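You operate a simulated robot arm through the tools that you are given. There is no shell and no other tool. Be economical: measure what you need, move in short steps, check, and stop when the job is done.

You run a simulated robot arm. Do the job below in one go: nothing can be reset, and whatever is moved stays where it is left.

## Task
Find the block's top with the probe, touch it again at the x10 step and zero Z.

The check looks at the end state, three seconds after you hand in, the way a careful person would. Anything else that was tipped, shoved, dropped, spilled or broken makes it a failure.

## Robot
A 7-joint arm with a fingered hand on a trunk, on a base that drives. Base frame: it is fixed to the floor where the robot stands at the start and does not move with it; the origin is under the middle of the robot, x ahead of it, y to its left, z up; the surface under the hand at the start is at about z = 0.85. Lengths are in m, angles in degrees, forces in N, time in s.
Its first joint turns from -166.0 to 166.0 degrees. Places, roughly: control box axis dial [0.8, 0, 0.9]; control box step dial [0.8, -0.1, 0.9]. Payload 4 kg.
The tool frame sits at the grasp point between the pads (the TCP): z along the fingers, y along the line on which they close. The tips reach 0.03 m beyond it. The gripper opens to 0.104 m. The gripper's body begins 0.035 m behind the TCP. The gripper is a hand of 4 fingers: y runs from the thumb to the fingers, the wrist lies at [-0.015, -0.113, -0.19] in the tool frame.
Orientation is that of the tool frame in the base frame, as [roll, pitch, yaw] about the fixed x, y, z axes, in that order (R = Rz(yaw) Ry(pitch) Rx(roll)). With the fingers straight down and the wrist toward the robot, the tool's x, y and z point along [0, 1, 0], [1, 0, 0] and [0, 0, -1] of the base frame.

## Interface
- The arm moves only by the tool step_arm. Its argument "deltas" is a list of rows, each a list of 6 numbers: the turn, a rotation vector about the tool's x, y, z in units of 8 degrees (1.0 is 8 degrees), then the shift along the tool's x, y, z in units of 40 mm (1.0 is 40 mm). In form: [[wx, wy, wz, tx, ty, tz], ...]. A call has 1 to 10 rows; each row shifts and turns the commanded pose from where the row before left it, along the tool's axes as they then stand. A call with a number of a shift or a turn outside -1 to 1 is refused whole. Each row takes 0.2 s and may step no farther than 0.05 m and 8.6 degrees from the row before; otherwise, the whole call is refused. A pose out of reach is approached as far as the arm can. The call stops where the force on the tool passes 40 N (or 10 N more than at its start, if that is more) or the arm is blocked; 0.2 s more then pass. In this call time passes only in rows, and 0.2 s behind the last. It gives the time, the measured TCP pose, the force on the tool (base axes), the opening and the grip force at its end, in the units of the frame above (readings bear some noise), with the torque about the TCP (base axes, N m) and any sound that the robot's microphone picked up.
- Cameras (640 x 400 px; columns grow to the right, rows downward): "scene" is now at [0.3338, 0.168, 1.2857]; the picture's right is [-0.37, -0.93, 0.00], its down [-0.12, 0.05, -0.99] and it looks along [0.92, -0.37, -0.13] (base axes); focal length 291 px, centre (320, 200). "wrist" rides on the gripper at [0.061, -0.092, -0.13] in the tool frame; the picture's right is [-0.81, 0.28, -0.52], its down [-0.53, -0.71, 0.46] and it looks along [-0.24, 0.64, 0.72] (tool axes); focal length 275 px, centre (320, 200). There is no depth. A picture from a camera that has moved, and an enlarged one, comes with that camera's place and axes in the base frame and with its lens. The place of the scene camera against the robot may be out by one fixed shift of up to 0.025 m in any direction.
- snapshot(camera): a new picture of that camera. It takes no simulated time.
- drive_base(legs): drives the robot by 1 to 6 legs, each [ahead, left, turn to the left] in m, m and degrees, along the robot's own axes; the way and the turn of a leg run together, so that a leg with both is an arc; at most 1.5 m and 180 degrees a leg. The arm and the cameras ride along, it lands a little off, and it stops where it bumps. It gives what a move gives.
- set_fingers(index, middle, ring, thumb_bend, thumb_turn): sets how far each is bent, from 0 (flat) to 1 (curled in); at 0.3 the hand is open as for a grip, at 0.7 the pads meet at the TCP. One left out holds its place. A second passes; each finger stops where it meets its share of the squeeze, and holds until it gets a number again. It is the only way to open and close the hand. It gives what a move gives, with no picture; readings hold the bend of each and the force on the fingers (four entries, about 0 where the hand has none), thumb and palm. thumb_turn goes from beside the hand (0) to across from the fingers (1), as for a grip.
- turn_head(pan, tilt): turns the head with the scene camera to pan (to the left, within 143 degrees either way) and tilt (down, from -29 to 69), counted from straight ahead of the robot. It gives what a move gives.
- close_up(camera, box): a new picture of the part [left, top, right, bottom] of that camera's present view, enlarged. It takes no simulated time.
- finish_job(): hands the job in; it is judged then, once.

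Work in short steps. Places have to be worked out from the pictures, the camera data and where the tool is seen: move nearer, look again, correct. Check each grasp and each placing, and mend what went wrong. You have 120 turns and 82 pictures in all, those below and enlarged ones among them. Open the gripper and draw the arm clear of the work before you hand the job in, unless the task says otherwise; then end with one line.

The tools are called after "Request:" as a command line: name --pt "numbers of a row" for each row, then --argument value for the rest, lists and objects as JSON in quotes. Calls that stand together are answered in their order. step_arm: Moves the arm, as the interface text tells. Its arguments: {"type":"object","properties":{"deltas":{"type":"array"}},"required":["deltas"]} The other tools are called the same way: set_fingers (index, middle, ring, thumb_bend, thumb_turn) moves the fingers one by one; drive_base (legs) drives the base; turn_head (pan, tilt) turns the head that bears the scene camera; snapshot (camera) takes a picture; close_up (camera, box) takes an enlarged picture of a part of a camera's view; finish_job () hands the job in.

At the start:

```text
time: 0.0
position: [0.7236, 0.1365, 1.3039]
orientation: [179.9, 0.0, 90.0]
contact_force: [-0.3, 0.0, 0.8]
moment: [0.01, 0.0, 0.01]
finger_gap: 0.1035
gripper_force: 0.0
shape: jaw
bend: [0.3, 0.3, 0.3, 0.3, 0.98]
finger forces: [0.0, 0.0, 0.0, 0.0, 0.1, 0.0]
robot x, y, heading: [0.0013, 0.0029, 0.1]
head pan, tilt: [-21.8, 7.7]
```

scene: 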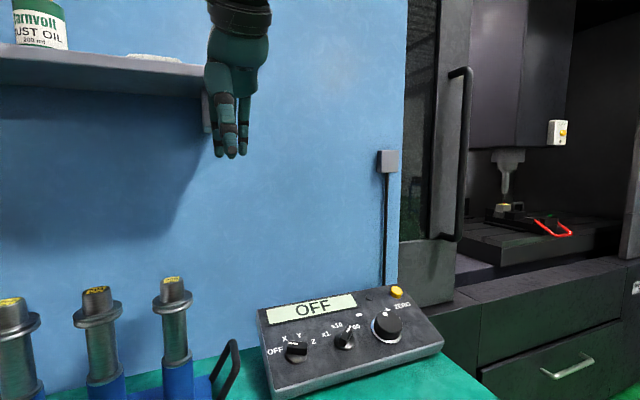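
wrist: 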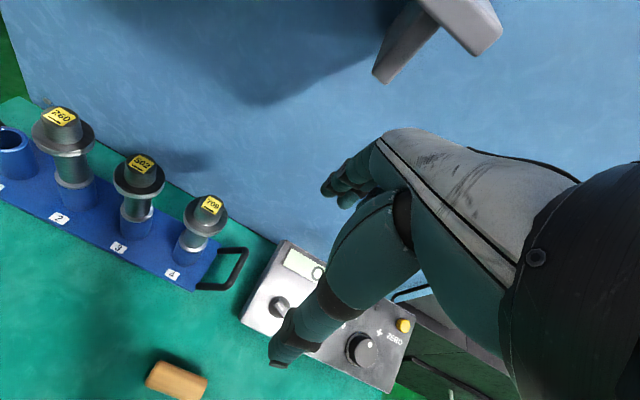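

I'll look closely at the control box and at the machine before moving.

Request:
close_up --camera "scene" --box '[240, 270, 460, 400]'

Request:
close_up --camera "scene" --box '[440, 100, 640, 260]'

```text
2.91 times, centred on (350, 335) of scene
camera zoom: at [0.3338, 0.168, 1.2857], right [-0.37, -0.93, 0.0], down [-0.12, 0.05, -0.99], along [0.92, -0.37, -0.13], focal length 848 px, centre (233, -193)
```

zoom: 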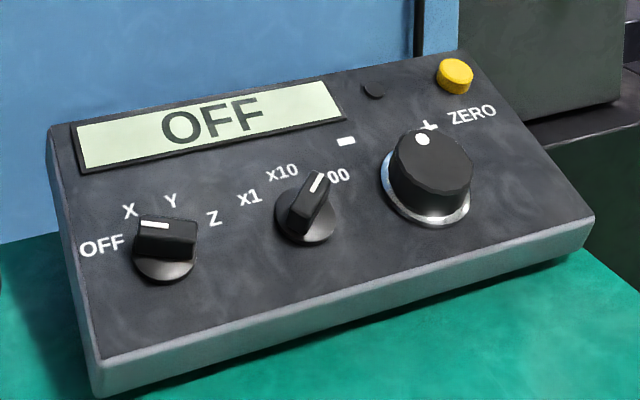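

```text
2.50 times, centred on (540, 180) of scene
camera zoom: at [0.3338, 0.168, 1.2857], right [-0.37, -0.93, 0.0], down [-0.12, 0.05, -0.99], along [0.92, -0.37, -0.13], focal length 728 px, centre (-230, 250)
```

zoom: 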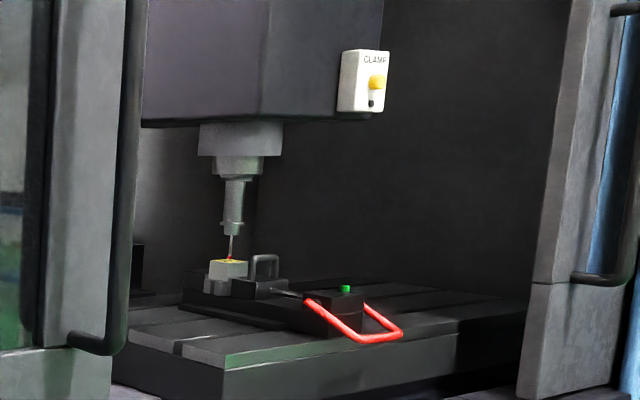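

The box has an axis dial (OFF/X/Y/Z), a step dial at x100, a wheel with -/+, a small lamp and ZERO. I'll turn the head down at the box for a better look at its geometry.

Request:
turn_head --pan -25 --tilt 35

Request:
snapshot --camera "scene"

Request:
close_up --camera "wrist" --box '[230, 230, 440, 400]'

```text
time: 0.9
position: [0.7245, 0.1354, 1.306]
orientation: [179.9, 0.0, 90.1]
contact_force: [0.1, 0.4, 0.0]
moment: [0.0, 0.0, 0.03]
finger_gap: 0.1034
gripper_force: 0.0
shape: jaw
bend: [0.3, 0.3, 0.3, 0.3, 0.98]
finger forces: [0.0, 0.0, 0.1, 0.1, 0.0, 0.0]
robot x, y, heading: [-0.0001, 0.0009, -0.3]
head pan, tilt: [-25.0, 35.0]
```

```text
77 pictures are left
camera scene: at [0.3278, 0.1651, 1.2419], right [-0.42, -0.91, 0.0], down [-0.52, 0.24, -0.82], along [0.74, -0.35, -0.57], focal length 291 px, centre (320, 200)
```

scene: 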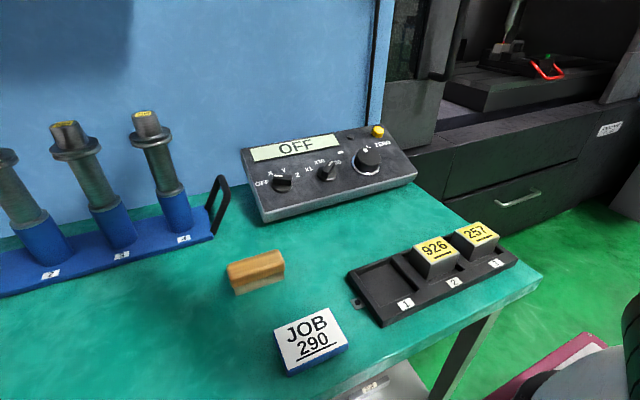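

```text
2.35 times, centred on (335, 315) of wrist
camera zoom: at [0.6336, 0.1971, 1.4362], right [0.28, -0.81, 0.52], down [-0.71, -0.53, -0.46], along [0.64, -0.24, -0.72], focal length 648 px, centre (285, -71)
```

zoom: 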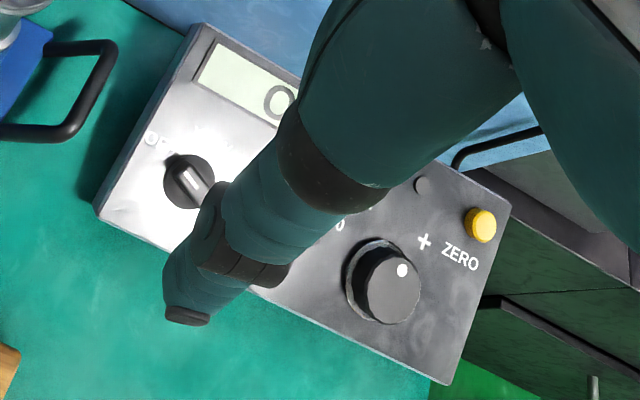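

I judge the panel to span y from 0.075 to -0.29, with its front edge at x 0.76 z 0.88 and back edge at x 0.92 z 0.95, so it tilts about 24°. The axis dial is near (0.806, 0.022) and the wheel near (0.807, -0.18). I'll move the hand to a spot above the axis dial and tilt it to match the panel.

Request:
step_arm --pt "0 0 0 -0.47 0.1 0.94" --pt "0 0 0 -0.47 0.1 0.94" --pt "0 0 0 -0.47 0.1 0.94" --pt "0 0 0 -0.47 0.1 0.94" --pt "0 0 0 -0.47 0.1 0.94" --pt "0 0 0 -0.47 0.1 0.94" --pt "-1 0 0 0 0 0" --pt "-1 0 0 0 0 0" --pt "-1 0 0 0 0 0"

Request:
snapshot --camera "scene"

Request:
snapshot --camera "wrist"

```text
time: 2.9
position: [0.7491, 0.0199, 1.0781]
orientation: [159.3, 0.6, 89.5]
contact_force: [0.7, -0.3, -0.2]
moment: [-0.04, 0.0, 0.02]
finger_gap: 0.1037
gripper_force: 0.0
shape: jaw
bend: [0.3, 0.3, 0.3, 0.3, 0.98]
finger forces: [0.1, 0.0, 0.0, 0.1, 0.1, 0.0]
out of reach, approached as far as the arm can: row 8
robot x, y, heading: [-0.0006, -0.0003, -0.0]
head pan, tilt: [-25.0, 35.0]
```

```text
75 pictures are left
camera scene: at [0.3278, 0.1651, 1.2418], right [-0.42, -0.91, 0.0], down [-0.52, 0.24, -0.82], along [0.74, -0.35, -0.57], focal length 291 px, centre (320, 200)
```

scene: 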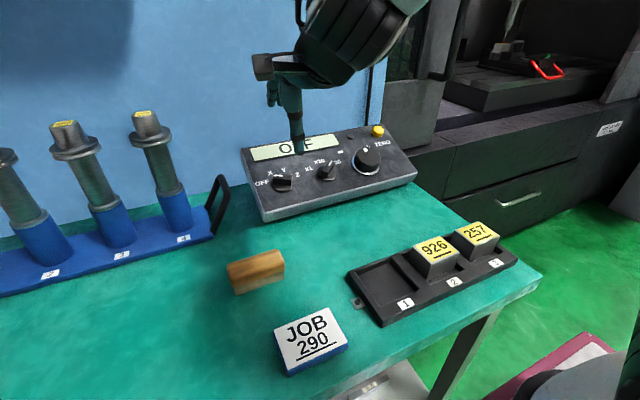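

```text
74 pictures are left
camera wrist: at [0.6192, 0.0836, 1.1681], right [0.07, -0.81, 0.59], down [-0.51, -0.53, -0.67], along [0.86, -0.26, -0.45], focal length 275 px, centre (320, 200)
```

wrist: 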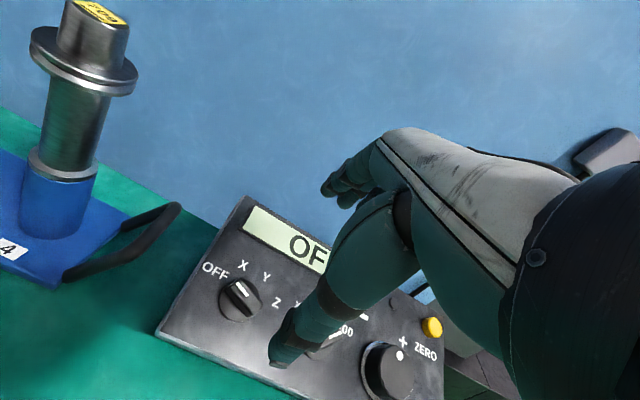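

The last rotation row was just out of reach because the hand is too close to the robot. I'll back the base up 0.13 m to make room for tilting.

Request:
drive_base --legs '[[-0.13, 0, 0]]'

Request:
step_arm --pt "-0.4 0 0 0 0.8 0.3" --pt "0 0 0 0 0.8 0.3" --pt "0 0 0 0 0.8 0.3" --pt "0 0 0 0 0.6 0.2"

Request:
snapshot --camera "scene"

Request:
snapshot --camera "wrist"

```text
time: 4.2
position: [0.6206, 0.0204, 1.0787]
orientation: [159.3, 0.6, 89.2]
contact_force: [-0.8, -0.1, -0.9]
moment: [-0.02, -0.04, 0.03]
finger_gap: 0.1039
gripper_force: 0.0
shape: jaw
bend: [0.3, 0.3, 0.3, 0.3, 0.98]
finger forces: [0.1, 0.1, 0.0, 0.0, 0.0, 0.0]
robot x, y, heading: [-0.1277, 0.0025, -0.0]
head pan, tilt: [-25.0, 35.0]
```

```text
time: 5.2
position: [0.746, 0.0188, 1.0867]
orientation: [156.2, 0.6, 89.3]
contact_force: [-0.3, 0.3, 0.2]
moment: [-0.01, -0.02, -0.05]
finger_gap: 0.104
gripper_force: 0.1
shape: jaw
bend: [0.3, 0.3, 0.3, 0.3, 0.98]
finger forces: [0.0, 0.0, 0.1, 0.1, 0.0, 0.1]
robot x, y, heading: [-0.1317, 0.0007, -0.1]
head pan, tilt: [-25.0, 35.0]
```

```text
73 pictures are left
camera scene: at [0.199, 0.1649, 1.2419], right [-0.42, -0.91, 0.0], down [-0.52, 0.24, -0.82], along [0.74, -0.35, -0.57], focal length 291 px, centre (320, 200)
```

scene: 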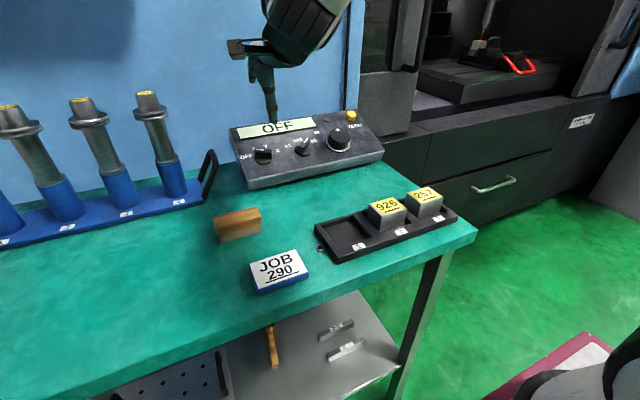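

```text
72 pictures are left
camera wrist: at [0.6117, 0.0822, 1.1688], right [0.03, -0.8, 0.59], down [-0.47, -0.53, -0.7], along [0.88, -0.26, -0.4], focal length 275 px, centre (320, 200)
```

wrist: 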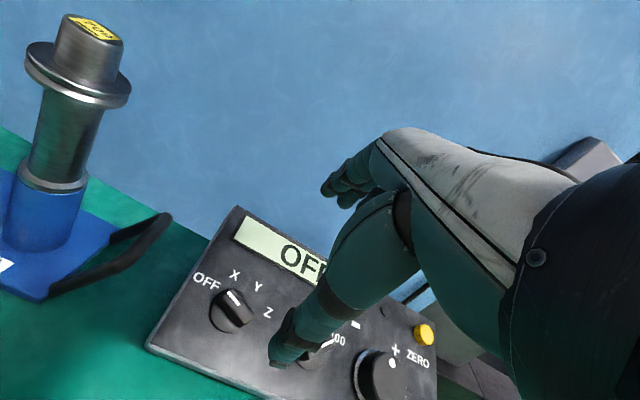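

The triangulated axis dial is at about (0.808, 0.02, 0.915), with its bar about 60° left of "up" at OFF; Z lies about 60° to the right. I'll come closer over it and turn the tool 32° clockwise so that the jaw closes across the bar.

Request:
step_arm --pt "0 0 1 0 0 0" --pt "0 0 1 0 0 0" --pt "0 0 1 0 0 0" --pt "0 0 1 0 0 0" --pt "0 0 0 0 0 0.8" --pt "0 0 0 0 0 0.8" --pt "0 0 0 0 0 0.5"

Request:
snapshot --camera "scene"

Request:
snapshot --camera "wrist"

```text
time: 6.8
position: [0.782, 0.0167, 1.0076]
orientation: [159.2, -11.8, 59.5]
contact_force: [0.9, 0.4, -0.2]
moment: [0.03, 0.0, -0.02]
finger_gap: 0.1039
gripper_force: 0.1
shape: jaw
bend: [0.3, 0.3, 0.3, 0.3, 0.98]
finger forces: [0.0, 0.0, 0.0, 0.0, 0.0, 0.1]
robot x, y, heading: [-0.129, 0.0002, -0.1]
head pan, tilt: [-25.0, 35.0]
```

```text
71 pictures are left
camera scene: at [0.199, 0.1648, 1.2419], right [-0.42, -0.91, 0.0], down [-0.52, 0.24, -0.82], along [0.74, -0.35, -0.57], focal length 291 px, centre (320, 200)
```

scene: 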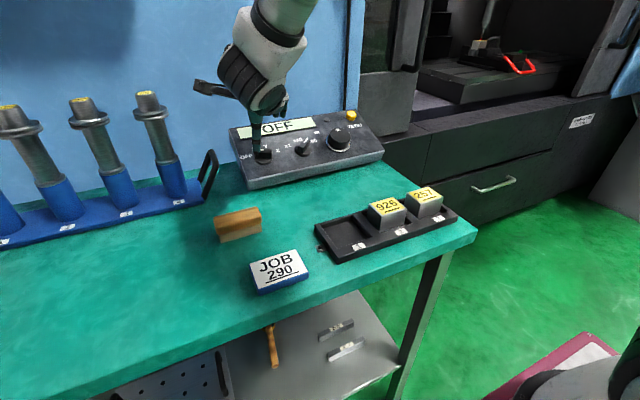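

```text
70 pictures are left
camera wrist: at [0.6906, 0.1191, 1.109], right [-0.4, -0.82, 0.4], down [-0.63, -0.07, -0.77], along [0.67, -0.56, -0.49], focal length 275 px, centre (320, 200)
```

wrist: 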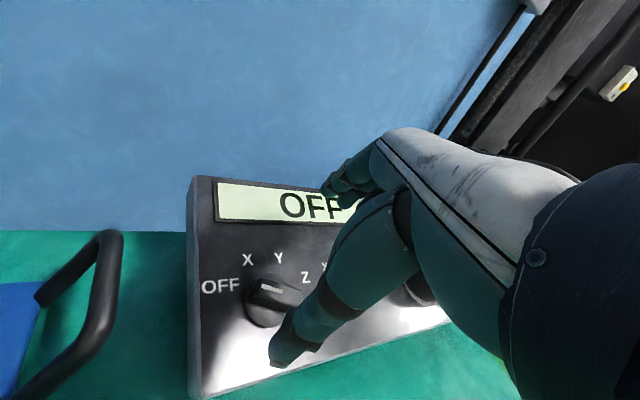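

The bar is nearly perpendicular to the jaw now, and the TCP axis passes about 12 mm too far up the panel. I'll correct that, narrow the hand a bit and descend so the tips come to about the knob's top.

Request:
set_fingers --index 0.45 --middle 0.45 --ring 0.45 --thumb_bend 0.45

Request:
step_arm --pt "0 0 0 -0.12 -0.28 0.5" --pt "0 0 0 0 0 0.6" --pt "0 0 0 0 0 0.5"

Request:
close_up --camera "scene" --box '[180, 60, 400, 200]'

Request:
snapshot --camera "wrist"

```text
time: 7.8
position: [0.781, 0.0168, 1.0089]
orientation: [159.3, -11.8, 59.8]
contact_force: [-0.3, -0.3, 0.4]
moment: [0.0, -0.02, 0.02]
finger_gap: 0.0658
gripper_force: 0.0
shape: fingers
bend: [0.45, 0.45, 0.45, 0.45, 0.98]
finger forces: [0.0, 0.1, 0.0, 0.0, 0.0, 0.1]
robot x, y, heading: [-0.1283, -0.0006, -0.3]
head pan, tilt: [-25.0, 35.0]
```

```text
time: 8.6
position: [0.7991, 0.0167, 0.949]
orientation: [158.9, -12.0, 59.6]
contact_force: [-9.2, -2.0, 24.8]
moment: [0.39, 0.6, 0.09]
finger_gap: 0.0674
gripper_force: 12.9
shape: fingers
bend: [0.45, 0.45, 0.45, 0.44, 0.98]
finger forces: [0.0, 4.7, 0.1, 0.1, 21.2, 0.0]
robot x, y, heading: [-0.1275, -0.002, 0.2]
head pan, tilt: [-25.0, 35.0]
```

```text
2.86 times, centred on (290, 130) of scene
camera zoom: at [0.198, 0.1647, 1.2422], right [-0.42, -0.91, 0.0], down [-0.52, 0.24, -0.82], along [0.74, -0.35, -0.57], focal length 832 px, centre (406, 400)
```

zoom: 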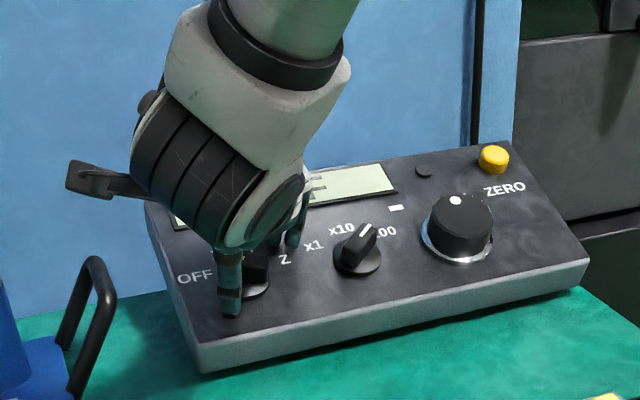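

```text
68 pictures are left
camera wrist: at [0.7074, 0.1199, 1.0486], right [-0.4, -0.82, 0.4], down [-0.62, -0.07, -0.78], along [0.67, -0.56, -0.48], focal length 275 px, centre (320, 200)
```

wrist: 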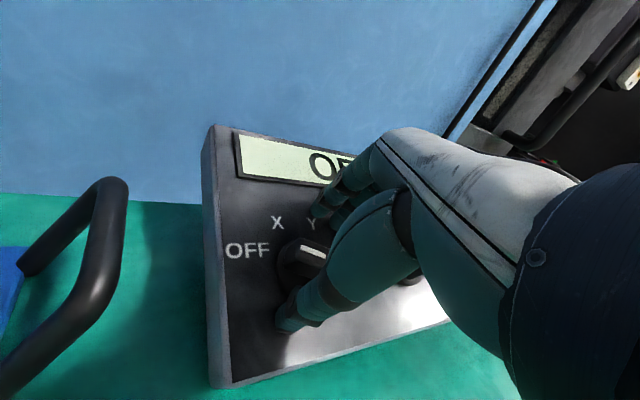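

Both thumb and middle finger meet the panel, so the tips are at the surface, and the knob sits right between them. I'll back off 4 mm along the tool and close gently.

Request:
step_arm --pt "0 0 0 0 0 -0.12"

Request:
set_fingers --index 0.7 --middle 0.7 --ring 0.7 --thumb_bend 0.7

Request:
snapshot --camera "wrist"

```text
time: 9.0
position: [0.797, 0.0161, 0.9472]
orientation: [159.4, -11.7, 59.7]
contact_force: [0.0, 0.0, 4.2]
moment: [-0.03, -0.06, 0.0]
finger_gap: 0.065
gripper_force: 1.9
shape: fingers
bend: [0.45, 0.44, 0.45, 0.45, 0.97]
finger forces: [0.0, 2.0, 0.0, 0.0, 0.9, 0.1]
robot x, y, heading: [-0.1263, -0.0028, -0.1]
head pan, tilt: [-25.0, 35.0]
```

```text
time: 10.0
position: [0.7961, 0.0175, 0.949]
orientation: [159.3, -11.8, 59.6]
contact_force: [-7.0, 0.7, 3.8]
moment: [0.02, 0.17, 0.05]
finger_gap: 0.0343
gripper_force: 11.4
shape: fingers
bend: [0.62, 0.65, 0.7, 0.56, 0.97]
finger forces: [4.7, 3.9, 0.0, 0.0, 14.0, 0.0]
robot x, y, heading: [-0.1309, 0.0035, -0.1]
head pan, tilt: [-25.0, 35.0]
```

```text
67 pictures are left
camera wrist: at [0.7049, 0.1193, 1.0496], right [-0.4, -0.82, 0.4], down [-0.63, -0.07, -0.77], along [0.67, -0.56, -0.49], focal length 275 px, centre (320, 200)
```

wrist: 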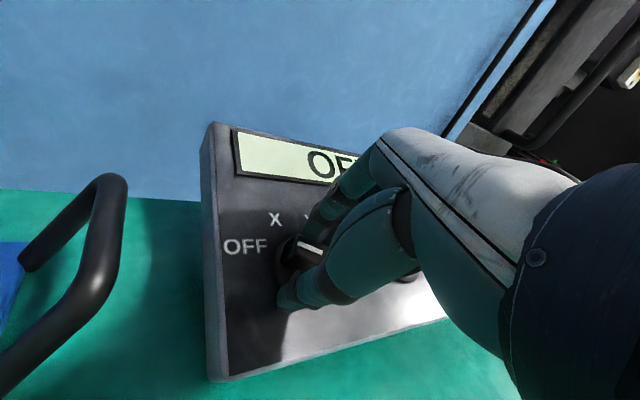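

Index, middle finger and thumb hold the knob. Now I'll turn it clockwise 40° and check.

Request:
step_arm --pt "0 0 1 0 0 0" --pt "0 0 1 0 0 0" --pt "0 0 1 0 0 0" --pt "0 0 1 0 0 0" --pt "0 0 1 0 0 0"

Request:
close_up --camera "scene" --box '[180, 60, 400, 200]'

```text
time: 11.2
position: [0.7953, 0.0161, 0.9508]
orientation: [171.7, -22.6, 19.0]
contact_force: [-12.2, -0.2, 7.7]
moment: [0.02, 0.28, 0.01]
finger_gap: 0.0257
gripper_force: 11.5
shape: fingers
bend: [0.65, 0.65, 0.7, 0.59, 0.98]
finger forces: [3.4, 9.0, 0.0, 0.0, 10.2, 0.0]
robot x, y, heading: [-0.1244, -0.0016, -0.0]
head pan, tilt: [-25.0, 35.0]
```

```text
2.86 times, centred on (290, 130) of scene
camera zoom: at [0.1985, 0.1647, 1.242], right [-0.42, -0.91, 0.0], down [-0.52, 0.24, -0.82], along [0.74, -0.35, -0.57], focal length 832 px, centre (406, 400)
```

zoom: 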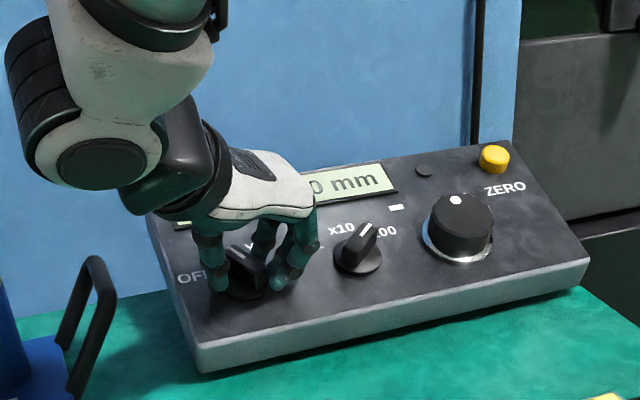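

The knob is turning and the display reads in mm. I'll continue clockwise by 40°.

Request:
step_arm --pt "0 0 1 0 0 0" --pt "0 0 1 0 0 0" --pt "0 0 1 0 0 0" --pt "0 0 1 0 0 0" --pt "0 0 1 0 0 0"

Request:
close_up --camera "scene" --box '[180, 60, 400, 200]'

```text
time: 12.4
position: [0.7935, 0.0175, 0.9501]
orientation: [-171.1, -22.3, -24.5]
contact_force: [-19.6, -5.9, 16.9]
moment: [-0.27, 0.52, -0.03]
finger_gap: 0.0214
gripper_force: 16.5
shape: fingers
bend: [0.64, 0.62, 0.7, 0.62, 0.99]
finger forces: [6.2, 18.0, 0.2, 0.0, 8.8, 0.0]
robot x, y, heading: [-0.1263, 0.0008, -0.1]
head pan, tilt: [-25.0, 35.0]
```

```text
2.86 times, centred on (290, 130) of scene
camera zoom: at [0.1979, 0.1647, 1.2422], right [-0.42, -0.91, 0.0], down [-0.52, 0.24, -0.82], along [0.74, -0.35, -0.57], focal length 832 px, centre (406, 400)
```

zoom: 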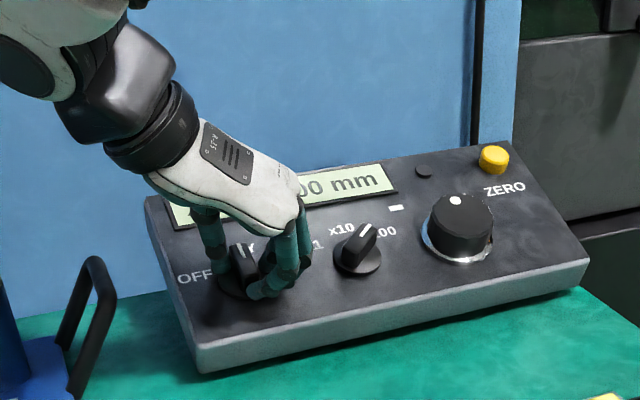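

It still turns well. I'll ease up 2 mm and go on another 40° toward Z.

Request:
step_arm --pt "0 0 0.8 0 0 -0.06" --pt "0 0 1 0 0 0" --pt "0 0 1 0 0 0" --pt "0 0 1 0 0 0" --pt "0 0 1 0 0 0"

Request:
close_up --camera "scene" --box '[180, 60, 400, 200]'

```text
time: 13.6
position: [0.7931, 0.0178, 0.9503]
orientation: [-159.1, -11.9, -63.3]
contact_force: [-21.6, -1.8, 9.2]
moment: [-0.12, 0.97, 0.01]
finger_gap: 0.0194
gripper_force: 16.8
shape: fingers
bend: [0.62, 0.6, 0.69, 0.64, 0.98]
finger forces: [7.7, 20.4, 0.6, 0.0, 4.4, 0.0]
robot x, y, heading: [-0.1273, -0.0005, -0.2]
head pan, tilt: [-25.0, 35.0]
```

```text
2.86 times, centred on (290, 130) of scene
camera zoom: at [0.1981, 0.1649, 1.2421], right [-0.42, -0.91, 0.0], down [-0.52, 0.24, -0.82], along [0.74, -0.35, -0.57], focal length 832 px, centre (406, 400)
```

zoom: 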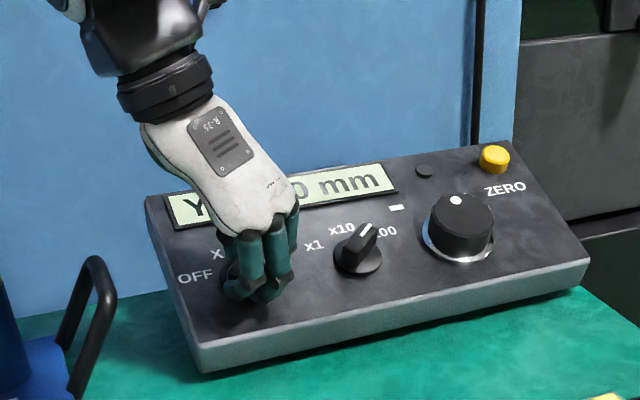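

The display reads "Y". I'll continue another 32° with a 4 mm shift to even out the forces.

Request:
step_arm --pt "0 0 0.9 0 0.1 0" --pt "0 0 1 0 0 0" --pt "0 0 1 0 0 0" --pt "0 0 1 0 0 0"

Request:
close_up --camera "scene" --box '[180, 60, 400, 200]'

```text
time: 14.6
position: [0.7901, 0.0165, 0.9501]
orientation: [-156.1, 0.2, -92.2]
contact_force: [-19.0, 10.5, 9.3]
moment: [0.38, 0.76, 0.29]
finger_gap: 0.0195
gripper_force: 17.5
shape: fingers
bend: [0.63, 0.6, 0.69, 0.64, 0.99]
finger forces: [7.2, 19.7, 1.6, 0.1, 6.4, 0.1]
robot x, y, heading: [-0.129, 0.0047, -0.3]
head pan, tilt: [-25.0, 35.0]
```

```text
2.86 times, centred on (290, 130) of scene
camera zoom: at [0.1983, 0.1654, 1.242], right [-0.42, -0.91, 0.0], down [-0.52, 0.24, -0.82], along [0.74, -0.35, -0.57], focal length 832 px, centre (406, 400)
```

zoom: 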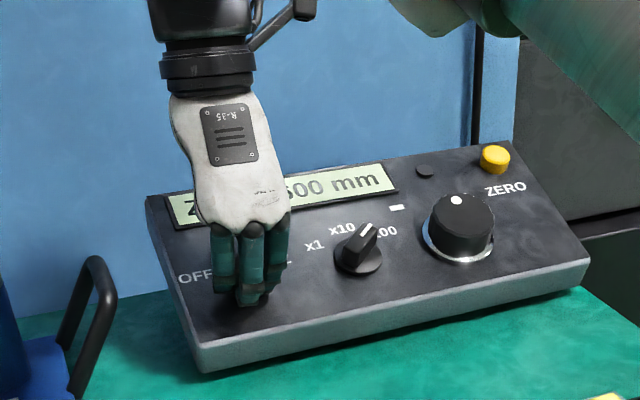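

The display now begins with Z. I'll open the hand and withdraw along the tool axis.

Request:
set_fingers --index 0.4 --middle 0.4 --ring 0.4 --thumb_bend 0.4

Request:
step_arm --pt "0 0 0 0 0 -0.8" --pt "0 0 0 0 0 -1" --pt "0 0 0 0 0 -1" --pt "0 0 0 0 0 -1"

Request:
close_up --camera "scene" --box '[180, 60, 400, 200]'

```text
time: 15.6
position: [0.7914, 0.0142, 0.9489]
orientation: [-156.2, 0.1, -92.2]
contact_force: [1.1, 0.1, 0.2]
moment: [0.0, 0.02, 0.03]
finger_gap: 0.0776
gripper_force: 0.0
shape: fingers
bend: [0.4, 0.4, 0.4, 0.4, 0.98]
finger forces: [0.1, 0.1, 0.1, 0.1, 0.0, 0.0]
robot x, y, heading: [-0.1287, -0.0015, -0.2]
head pan, tilt: [-25.0, 35.0]
```

```text
time: 16.6
position: [0.7277, 0.0175, 1.0877]
orientation: [-156.4, -0.2, -92.3]
contact_force: [0.2, 0.0, -0.5]
moment: [-0.02, 0.04, 0.02]
finger_gap: 0.0777
gripper_force: 0.0
shape: fingers
bend: [0.4, 0.4, 0.4, 0.4, 0.98]
finger forces: [0.0, 0.0, 0.0, 0.0, 0.0, 0.0]
robot x, y, heading: [-0.1273, -0.0005, -0.1]
head pan, tilt: [-25.0, 35.0]
```

```text
2.86 times, centred on (290, 130) of scene
camera zoom: at [0.1995, 0.1649, 1.2418], right [-0.42, -0.91, 0.0], down [-0.52, 0.24, -0.82], along [0.74, -0.35, -0.57], focal length 832 px, centre (406, 400)
```

zoom: 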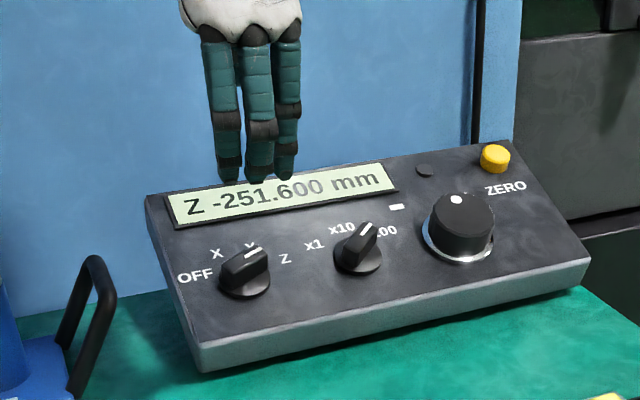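

Z is selected and shows -251.600 mm with the dial at x100. Next I'll move above the wheel at about (0.81, -0.175) and check the view before gripping.

Request:
step_arm --pt "0 0 0 0.94 -0.065 0" --pt "0 0 0 0.94 -0.065 0" --pt "0 0 0 0.94 -0.065 0" --pt "0 0 0 0.94 -0.065 0" --pt "0 0 0 0.94 -0.065 0" --pt "0 0 0 0 0 0.9" --pt "0 0 0 0 0 0.8"

Request:
set_fingers --index 0.3 --middle 0.3 --ring 0.3 --thumb_bend 0.3

Request:
snapshot --camera "wrist"

Request:
close_up --camera "scene" --box '[180, 60, 400, 200]'

```text
time: 18.2
position: [0.7617, -0.172, 1.0338]
orientation: [-156.2, 0.1, -92.2]
contact_force: [0.6, -0.9, 0.7]
moment: [-0.03, -0.01, 0.0]
finger_gap: 0.0774
gripper_force: 0.1
shape: fingers
bend: [0.4, 0.4, 0.4, 0.4, 0.98]
finger forces: [0.1, 0.1, 0.1, 0.0, 0.0, 0.0]
robot x, y, heading: [-0.1279, 0.0032, 0.1]
head pan, tilt: [-25.0, 35.0]
```

```text
time: 19.2
position: [0.7621, -0.1716, 1.0331]
orientation: [-156.2, 0.1, -92.2]
contact_force: [-0.2, -0.6, 0.5]
moment: [0.02, 0.01, -0.02]
finger_gap: 0.1029
gripper_force: 0.1
shape: fingers
bend: [0.3, 0.3, 0.3, 0.3, 0.98]
finger forces: [0.0, 0.0, 0.0, 0.0, 0.0, 0.1]
robot x, y, heading: [-0.1327, -0.0002, -0.2]
head pan, tilt: [-25.0, 35.0]
```

```text
61 pictures are left
camera wrist: at [0.7918, -0.2342, 1.1899], right [-0.43, 0.83, 0.36], down [0.86, 0.5, -0.13], along [-0.29, 0.26, -0.92], focal length 275 px, centre (320, 200)
```

wrist: 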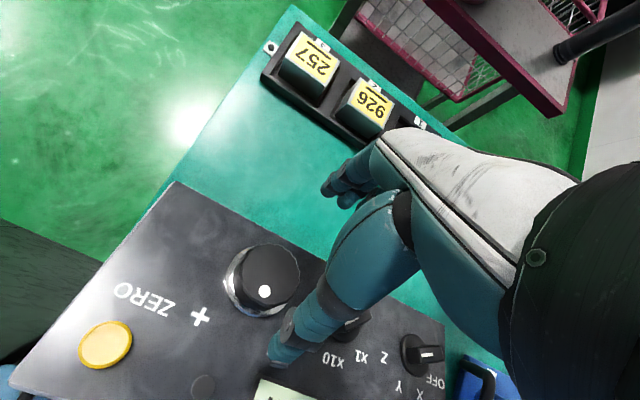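

```text
2.86 times, centred on (290, 130) of scene
camera zoom: at [0.1992, 0.1648, 1.2418], right [-0.42, -0.91, 0.0], down [-0.52, 0.24, -0.82], along [0.74, -0.35, -0.57], focal length 832 px, centre (406, 400)
```

zoom: 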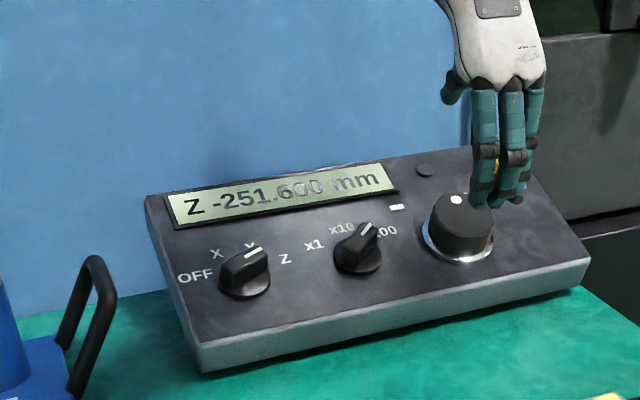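

The TCP axis runs through the wheel within a few mm. I'll descend 86 mm so the tips surround it a few mm above the panel.

Request:
step_arm --pt "0 0 0 0 0.08 0.8" --pt "0 0 0 0 0 0.8" --pt "0 0 0 0 0 0.5"

Request:
close_up --camera "scene" --box '[220, 60, 440, 200]'

Request:
close_up --camera "scene" --box '[420, 0, 580, 100]'

```text
time: 20.0
position: [0.7937, -0.173, 0.953]
orientation: [-156.1, 0.1, -92.1]
contact_force: [0.1, 0.4, 0.5]
moment: [0.01, -0.02, 0.04]
finger_gap: 0.1027
gripper_force: 0.0
shape: fingers
bend: [0.3, 0.3, 0.3, 0.3, 0.98]
finger forces: [0.1, 0.1, 0.0, 0.1, 0.0, 0.0]
robot x, y, heading: [-0.1301, -0.001, -0.2]
head pan, tilt: [-25.0, 35.0]
```

```text
2.86 times, centred on (330, 130) of scene
camera zoom: at [0.1991, 0.1649, 1.2419], right [-0.42, -0.91, 0.0], down [-0.52, 0.24, -0.82], along [0.74, -0.35, -0.57], focal length 832 px, centre (291, 400)
```

zoom: 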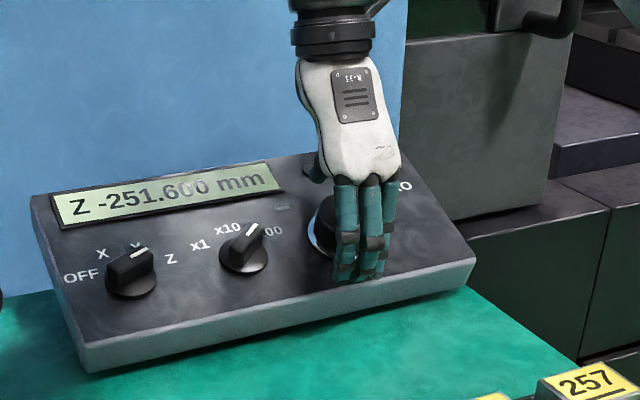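

```text
4.00 times, centred on (500, 50) of scene
camera zoom: at [0.1991, 0.1649, 1.2419], right [-0.42, -0.91, 0.0], down [-0.52, 0.24, -0.82], along [0.74, -0.35, -0.57], focal length 1165 px, centre (-400, 800)
```

zoom: 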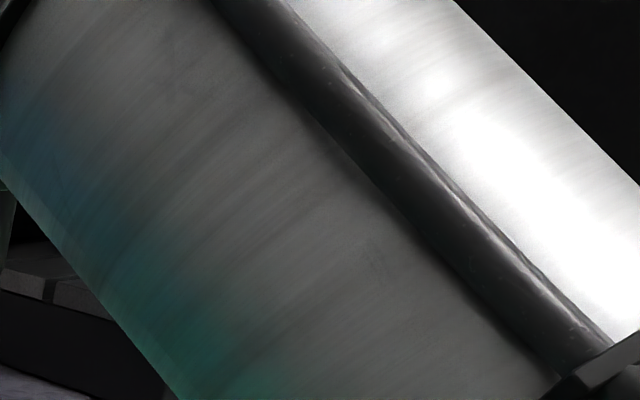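

The hand surrounds the wheel without contact. I'll close on it.

Request:
set_fingers --index 0.65 --middle 0.65 --ring 0.65 --thumb_bend 0.65

Request:
snapshot --camera "scene"

```text
time: 21.0
position: [0.7922, -0.1734, 0.9545]
orientation: [-156.1, 0.0, -92.1]
contact_force: [-12.5, 3.3, -1.0]
moment: [0.14, 0.67, 0.05]
finger_gap: 0.049
gripper_force: 16.0
shape: fingers
bend: [0.49, 0.53, 0.65, 0.56, 0.97]
finger forces: [11.2, 11.8, 0.2, 0.1, 7.8, 0.0]
robot x, y, heading: [-0.1288, 0.0018, -0.0]
head pan, tilt: [-25.0, 35.0]
```

```text
57 pictures are left
camera scene: at [0.1987, 0.165, 1.2419], right [-0.42, -0.91, 0.0], down [-0.52, 0.24, -0.82], along [0.74, -0.35, -0.57], focal length 291 px, centre (320, 200)
```

scene: 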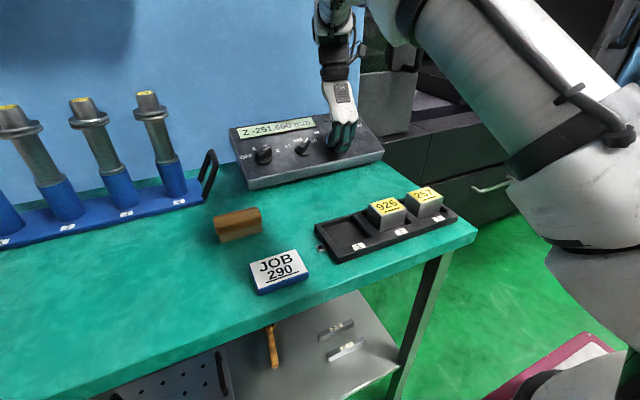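

The wheel is gripped by index, middle finger and thumb. I'll turn 8° counter-clockwise (toward "-") and read the display.

Request:
step_arm --pt "0 0 -1 0 0 0"

Request:
close_up --camera "scene" --box '[220, 60, 440, 200]'

```text
time: 21.4
position: [0.7928, -0.1727, 0.954]
orientation: [-156.4, -3.2, -84.7]
contact_force: [-15.5, 4.9, 0.7]
moment: [0.2, 0.7, -0.03]
finger_gap: 0.049
gripper_force: 17.5
shape: fingers
bend: [0.49, 0.53, 0.65, 0.56, 0.97]
finger forces: [11.3, 14.0, 0.6, 0.0, 8.1, 0.0]
robot x, y, heading: [-0.1277, -0.0015, -0.0]
head pan, tilt: [-25.0, 35.0]
```

```text
2.86 times, centred on (330, 130) of scene
camera zoom: at [0.1987, 0.1649, 1.242], right [-0.42, -0.91, 0.0], down [-0.52, 0.24, -0.82], along [0.74, -0.35, -0.57], focal length 832 px, centre (291, 400)
```

zoom: 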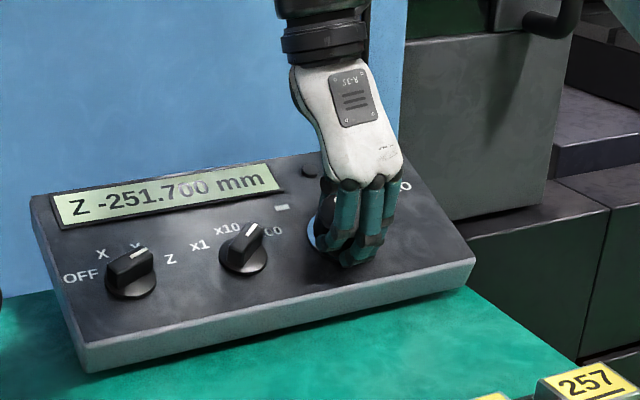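

One 0.1 mm count down for 8°. I'll continue in small batches, watching for a sound or the lamp.

Request:
step_arm --pt "0 0 -1 0 0 0" --pt "0 0 -1 0 0 0" --pt "0 0 -1 0 0 0"

Request:
close_up --camera "scene" --box '[220, 60, 440, 200]'

```text
time: 22.2
position: [0.7916, -0.1725, 0.9538]
orientation: [-159.4, -12.3, -62.4]
contact_force: [-22.3, 3.3, -0.1]
moment: [0.05, 0.89, -0.07]
finger_gap: 0.0488
gripper_force: 18.7
shape: fingers
bend: [0.49, 0.52, 0.64, 0.56, 0.98]
finger forces: [11.0, 15.0, 3.6, 0.1, 7.6, 0.0]
robot x, y, heading: [-0.1303, 0.0036, -0.1]
head pan, tilt: [-25.0, 35.0]
```

```text
2.86 times, centred on (330, 130) of scene
camera zoom: at [0.1986, 0.1648, 1.242], right [-0.42, -0.91, 0.0], down [-0.52, 0.24, -0.82], along [0.74, -0.35, -0.57], focal length 832 px, centre (291, 400)
```

zoom: 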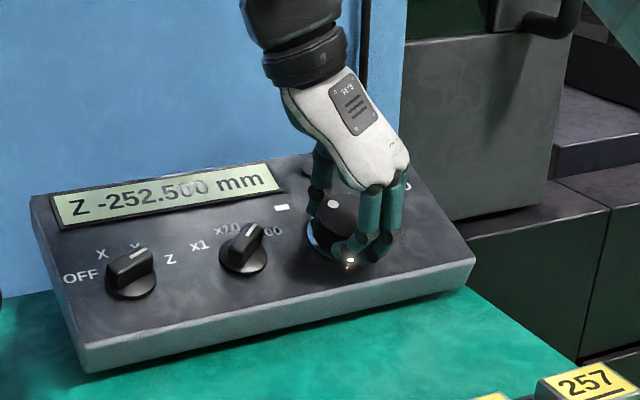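

The display now reads -252.500, so about 3° per 0.1 mm. I'll continue in 16° batches, listening for the probe.

Request:
step_arm --pt "0 0 -1 0 0 0" --pt "0 0 -1 0 0 0"

Request:
close_up --camera "scene" --box '[220, 60, 440, 200]'

```text
time: 22.8
position: [0.7921, -0.172, 0.9536]
orientation: [-163.6, -17.5, -46.7]
contact_force: [-19.8, 1.0, -3.1]
moment: [0.04, 0.68, -0.08]
finger_gap: 0.0488
gripper_force: 18.4
shape: fingers
bend: [0.49, 0.52, 0.63, 0.56, 0.99]
finger forces: [9.6, 13.2, 4.7, 0.1, 8.6, 0.0]
robot x, y, heading: [-0.131, -0.0025, -0.0]
head pan, tilt: [-25.0, 35.0]
```

```text
2.86 times, centred on (330, 130) of scene
camera zoom: at [0.1987, 0.1647, 1.242], right [-0.42, -0.91, 0.0], down [-0.52, 0.24, -0.82], along [0.74, -0.35, -0.57], focal length 832 px, centre (291, 400)
```

zoom: 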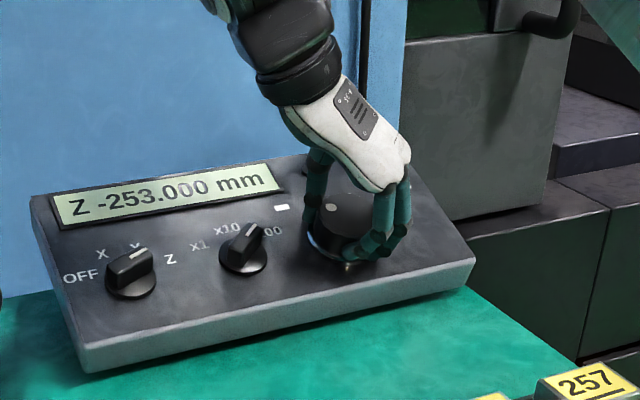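

It reads -253.000 and there's been no sound. I'll go on.

Request:
step_arm --pt "0 0 -1 0 0 0" --pt "0 0 -1 0 0 0"

Request:
close_up --camera "scene" --box '[220, 60, 440, 200]'

```text
time: 23.4
position: [0.7915, -0.1724, 0.9527]
orientation: [-169.0, -21.2, -30.2]
contact_force: [-20.9, -3.1, -4.7]
moment: [-0.04, 0.65, -0.12]
finger_gap: 0.0486
gripper_force: 17.9
shape: fingers
bend: [0.49, 0.52, 0.63, 0.56, 0.99]
finger forces: [9.2, 11.8, 5.8, 0.1, 8.8, 0.0]
robot x, y, heading: [-0.1309, -0.0016, -0.3]
head pan, tilt: [-25.0, 35.0]
```

```text
2.86 times, centred on (330, 130) of scene
camera zoom: at [0.1988, 0.1646, 1.242], right [-0.42, -0.91, 0.0], down [-0.52, 0.24, -0.82], along [0.74, -0.35, -0.57], focal length 832 px, centre (291, 400)
```

zoom: 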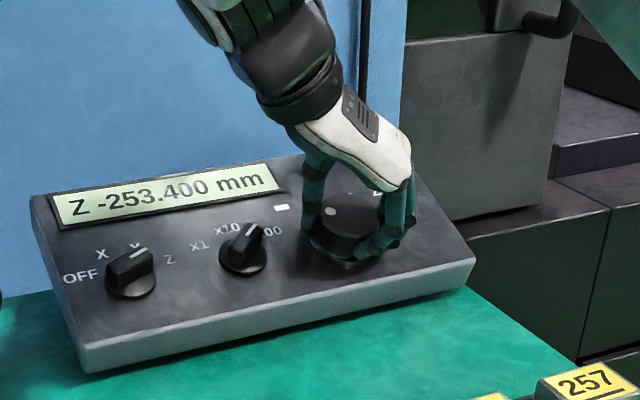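

It reads -253.400. I'll take one more batch and check whether the wrist camera sees the lamp.

Request:
step_arm --pt "0 0 -1 0 0 0" --pt "0 0 -1 0 0 0"

Request:
snapshot --camera "wrist"

Request:
snapshot --camera "scene"

```text
time: 24.0
position: [0.7923, -0.1739, 0.9537]
orientation: [-175.6, -23.4, -13.0]
contact_force: [-18.6, -5.3, -5.7]
moment: [-0.08, 0.59, -0.08]
finger_gap: 0.0486
gripper_force: 17.0
shape: fingers
bend: [0.5, 0.53, 0.62, 0.56, 1.0]
finger forces: [8.2, 9.6, 6.5, 0.1, 9.8, 0.0]
robot x, y, heading: [-0.128, 0.0032, -0.3]
head pan, tilt: [-25.0, 35.0]
```

```text
52 pictures are left
camera wrist: at [0.8132, -0.0946, 1.1043], right [-0.99, -0.09, 0.13], down [-0.15, 0.8, -0.58], along [-0.05, -0.59, -0.8], focal length 275 px, centre (320, 200)
```

wrist: 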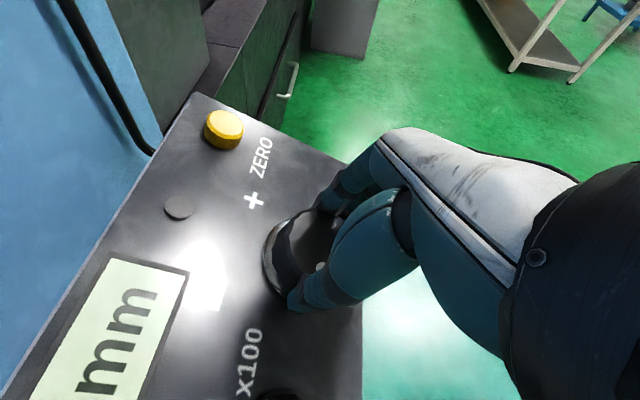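

```text
51 pictures are left
camera scene: at [0.1988, 0.1645, 1.242], right [-0.42, -0.91, 0.0], down [-0.52, 0.24, -0.82], along [0.74, -0.35, -0.57], focal length 291 px, centre (320, 200)
```

scene: 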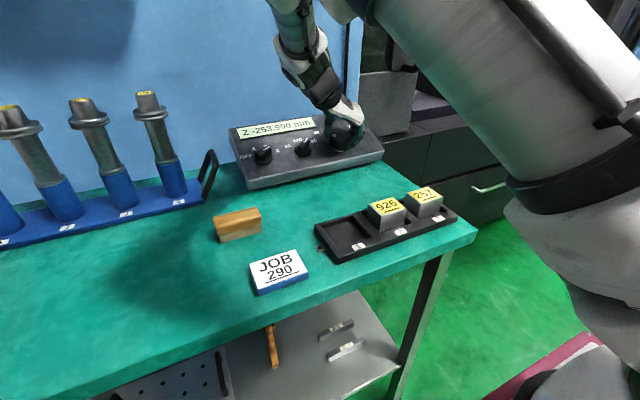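

The wrist camera sees the lamp, which is dark. Z is about -253.9. I'll continue using the wrist view.

Request:
step_arm --pt "0 0 -1 0 0 0" --pt "0 0 -1 0 0 0"

Request:
snapshot --camera "wrist"

```text
time: 24.6
position: [0.7912, -0.1721, 0.9533]
orientation: [177.3, -23.6, 4.5]
contact_force: [-18.2, -11.6, -8.3]
moment: [-0.17, 0.53, -0.14]
finger_gap: 0.0485
gripper_force: 17.7
shape: fingers
bend: [0.51, 0.53, 0.62, 0.55, 1.0]
finger forces: [7.8, 9.0, 8.0, 0.0, 9.8, 0.1]
robot x, y, heading: [-0.1287, -0.0006, -0.1]
head pan, tilt: [-25.0, 35.0]
```

```text
50 pictures are left
camera wrist: at [0.7916, -0.0756, 1.0946], right [-0.93, -0.32, 0.16], down [-0.35, 0.67, -0.66], along [0.11, -0.67, -0.73], focal length 275 px, centre (320, 200)
```

wrist: 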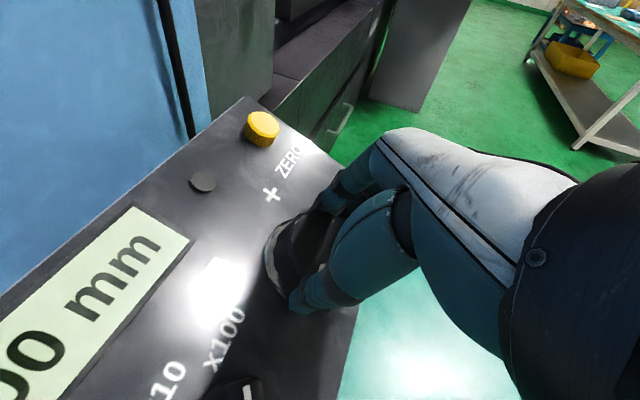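

The lamp is still dark. I'll continue.

Request:
step_arm --pt "0 0 -1 0 0 0" --pt "0 0 -1 0 0 0"

Request:
snapshot --camera "wrist"

```text
time: 25.2
position: [0.7926, -0.1745, 0.9534]
orientation: [170.5, -21.9, 21.7]
contact_force: [-14.4, -13.1, -2.9]
moment: [-0.22, 0.49, -0.1]
finger_gap: 0.0483
gripper_force: 17.1
shape: fingers
bend: [0.51, 0.54, 0.62, 0.55, 1.0]
finger forces: [7.4, 8.3, 6.8, 0.1, 11.0, 0.0]
robot x, y, heading: [-0.1275, 0.0009, 0.1]
head pan, tilt: [-25.0, 35.0]
```

```text
49 pictures are left
camera wrist: at [0.7654, -0.0644, 1.0827], right [-0.82, -0.53, 0.21], down [-0.5, 0.48, -0.72], along [0.28, -0.7, -0.66], focal length 275 px, centre (320, 200)
```

wrist: 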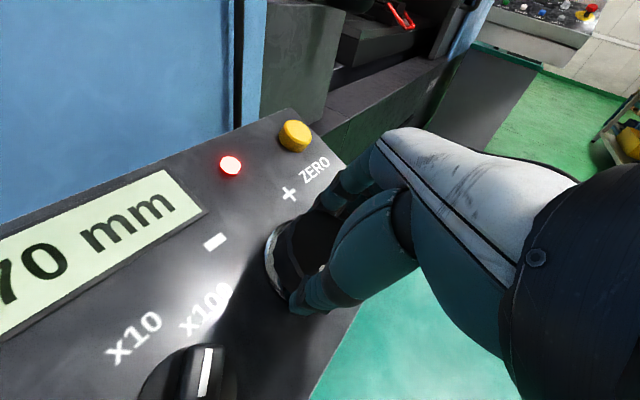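

The lamp lit red, so the probe touched. I'll read the display.

Request:
close_up --camera "scene" --box '[220, 60, 440, 200]'

```text
2.86 times, centred on (330, 130) of scene
camera zoom: at [0.1989, 0.1643, 1.242], right [-0.42, -0.91, 0.0], down [-0.52, 0.24, -0.82], along [0.74, -0.35, -0.57], focal length 832 px, centre (291, 400)
```

zoom: 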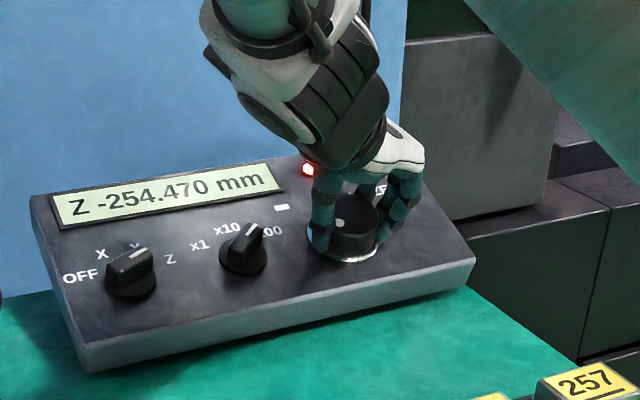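

Touch at -254.470 mm. I'll back off clockwise 8° at a time until the lamp goes out.

Request:
step_arm --pt "0 0 1 0 0 0"

Request:
close_up --camera "scene" --box '[220, 60, 440, 200]'

```text
time: 25.6
position: [0.7927, -0.1739, 0.954]
orientation: [174.0, -23.1, 13.0]
contact_force: [-13.9, -15.7, -4.1]
moment: [-0.38, 0.38, -0.15]
finger_gap: 0.048
gripper_force: 17.4
shape: fingers
bend: [0.51, 0.54, 0.62, 0.55, 1.0]
finger forces: [8.1, 9.7, 7.3, 0.0, 9.1, 0.1]
robot x, y, heading: [-0.128, -0.0007, -0.1]
head pan, tilt: [-25.0, 35.0]
```

```text
2.86 times, centred on (330, 130) of scene
camera zoom: at [0.199, 0.1642, 1.242], right [-0.42, -0.91, 0.0], down [-0.52, 0.24, -0.82], along [0.74, -0.35, -0.57], focal length 832 px, centre (291, 400)
```

zoom: 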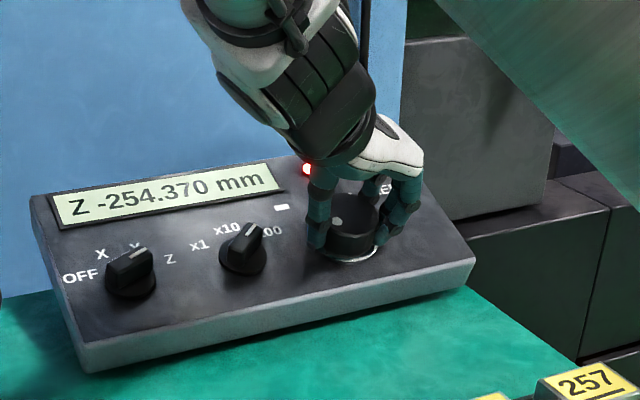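

It reads -254.370 with the lamp still lit, so I'll keep backing off.

Request:
step_arm --pt "0 0 1 0 0 0"

Request:
close_up --camera "scene" --box '[220, 60, 440, 200]'

```text
time: 26.0
position: [0.7925, -0.173, 0.953]
orientation: [177.5, -23.7, 4.1]
contact_force: [-15.9, -15.0, 0.0]
moment: [-0.51, 0.5, -0.16]
finger_gap: 0.0482
gripper_force: 18.4
shape: fingers
bend: [0.51, 0.53, 0.61, 0.55, 1.0]
finger forces: [9.4, 10.7, 7.4, 0.0, 8.5, 0.0]
robot x, y, heading: [-0.1285, 0.0007, -0.2]
head pan, tilt: [-25.0, 35.0]
```

```text
2.86 times, centred on (330, 130) of scene
camera zoom: at [0.1988, 0.1642, 1.242], right [-0.42, -0.91, 0.0], down [-0.52, 0.24, -0.82], along [0.74, -0.35, -0.57], focal length 832 px, centre (291, 400)
```

zoom: 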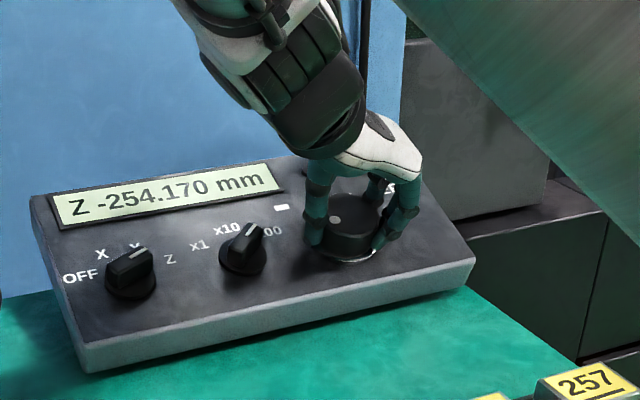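

It reads -254.170 but the lamp is hidden from the scene camera. I'll check the wrist camera.

Request:
snapshot --camera "wrist"

```text
45 pictures are left
camera wrist: at [0.7921, -0.0758, 1.0948], right [-0.93, -0.32, 0.16], down [-0.34, 0.67, -0.66], along [0.11, -0.67, -0.73], focal length 275 px, centre (320, 200)
```

wrist: 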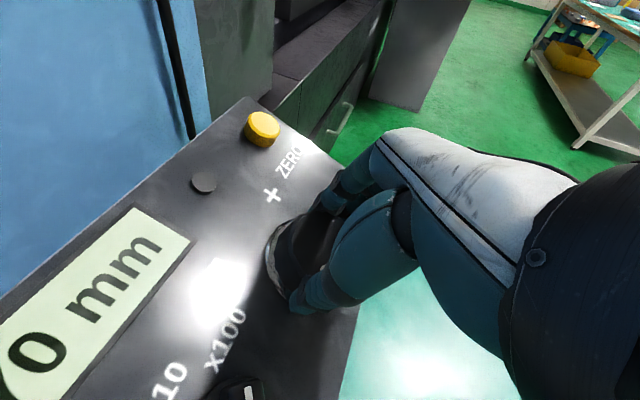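

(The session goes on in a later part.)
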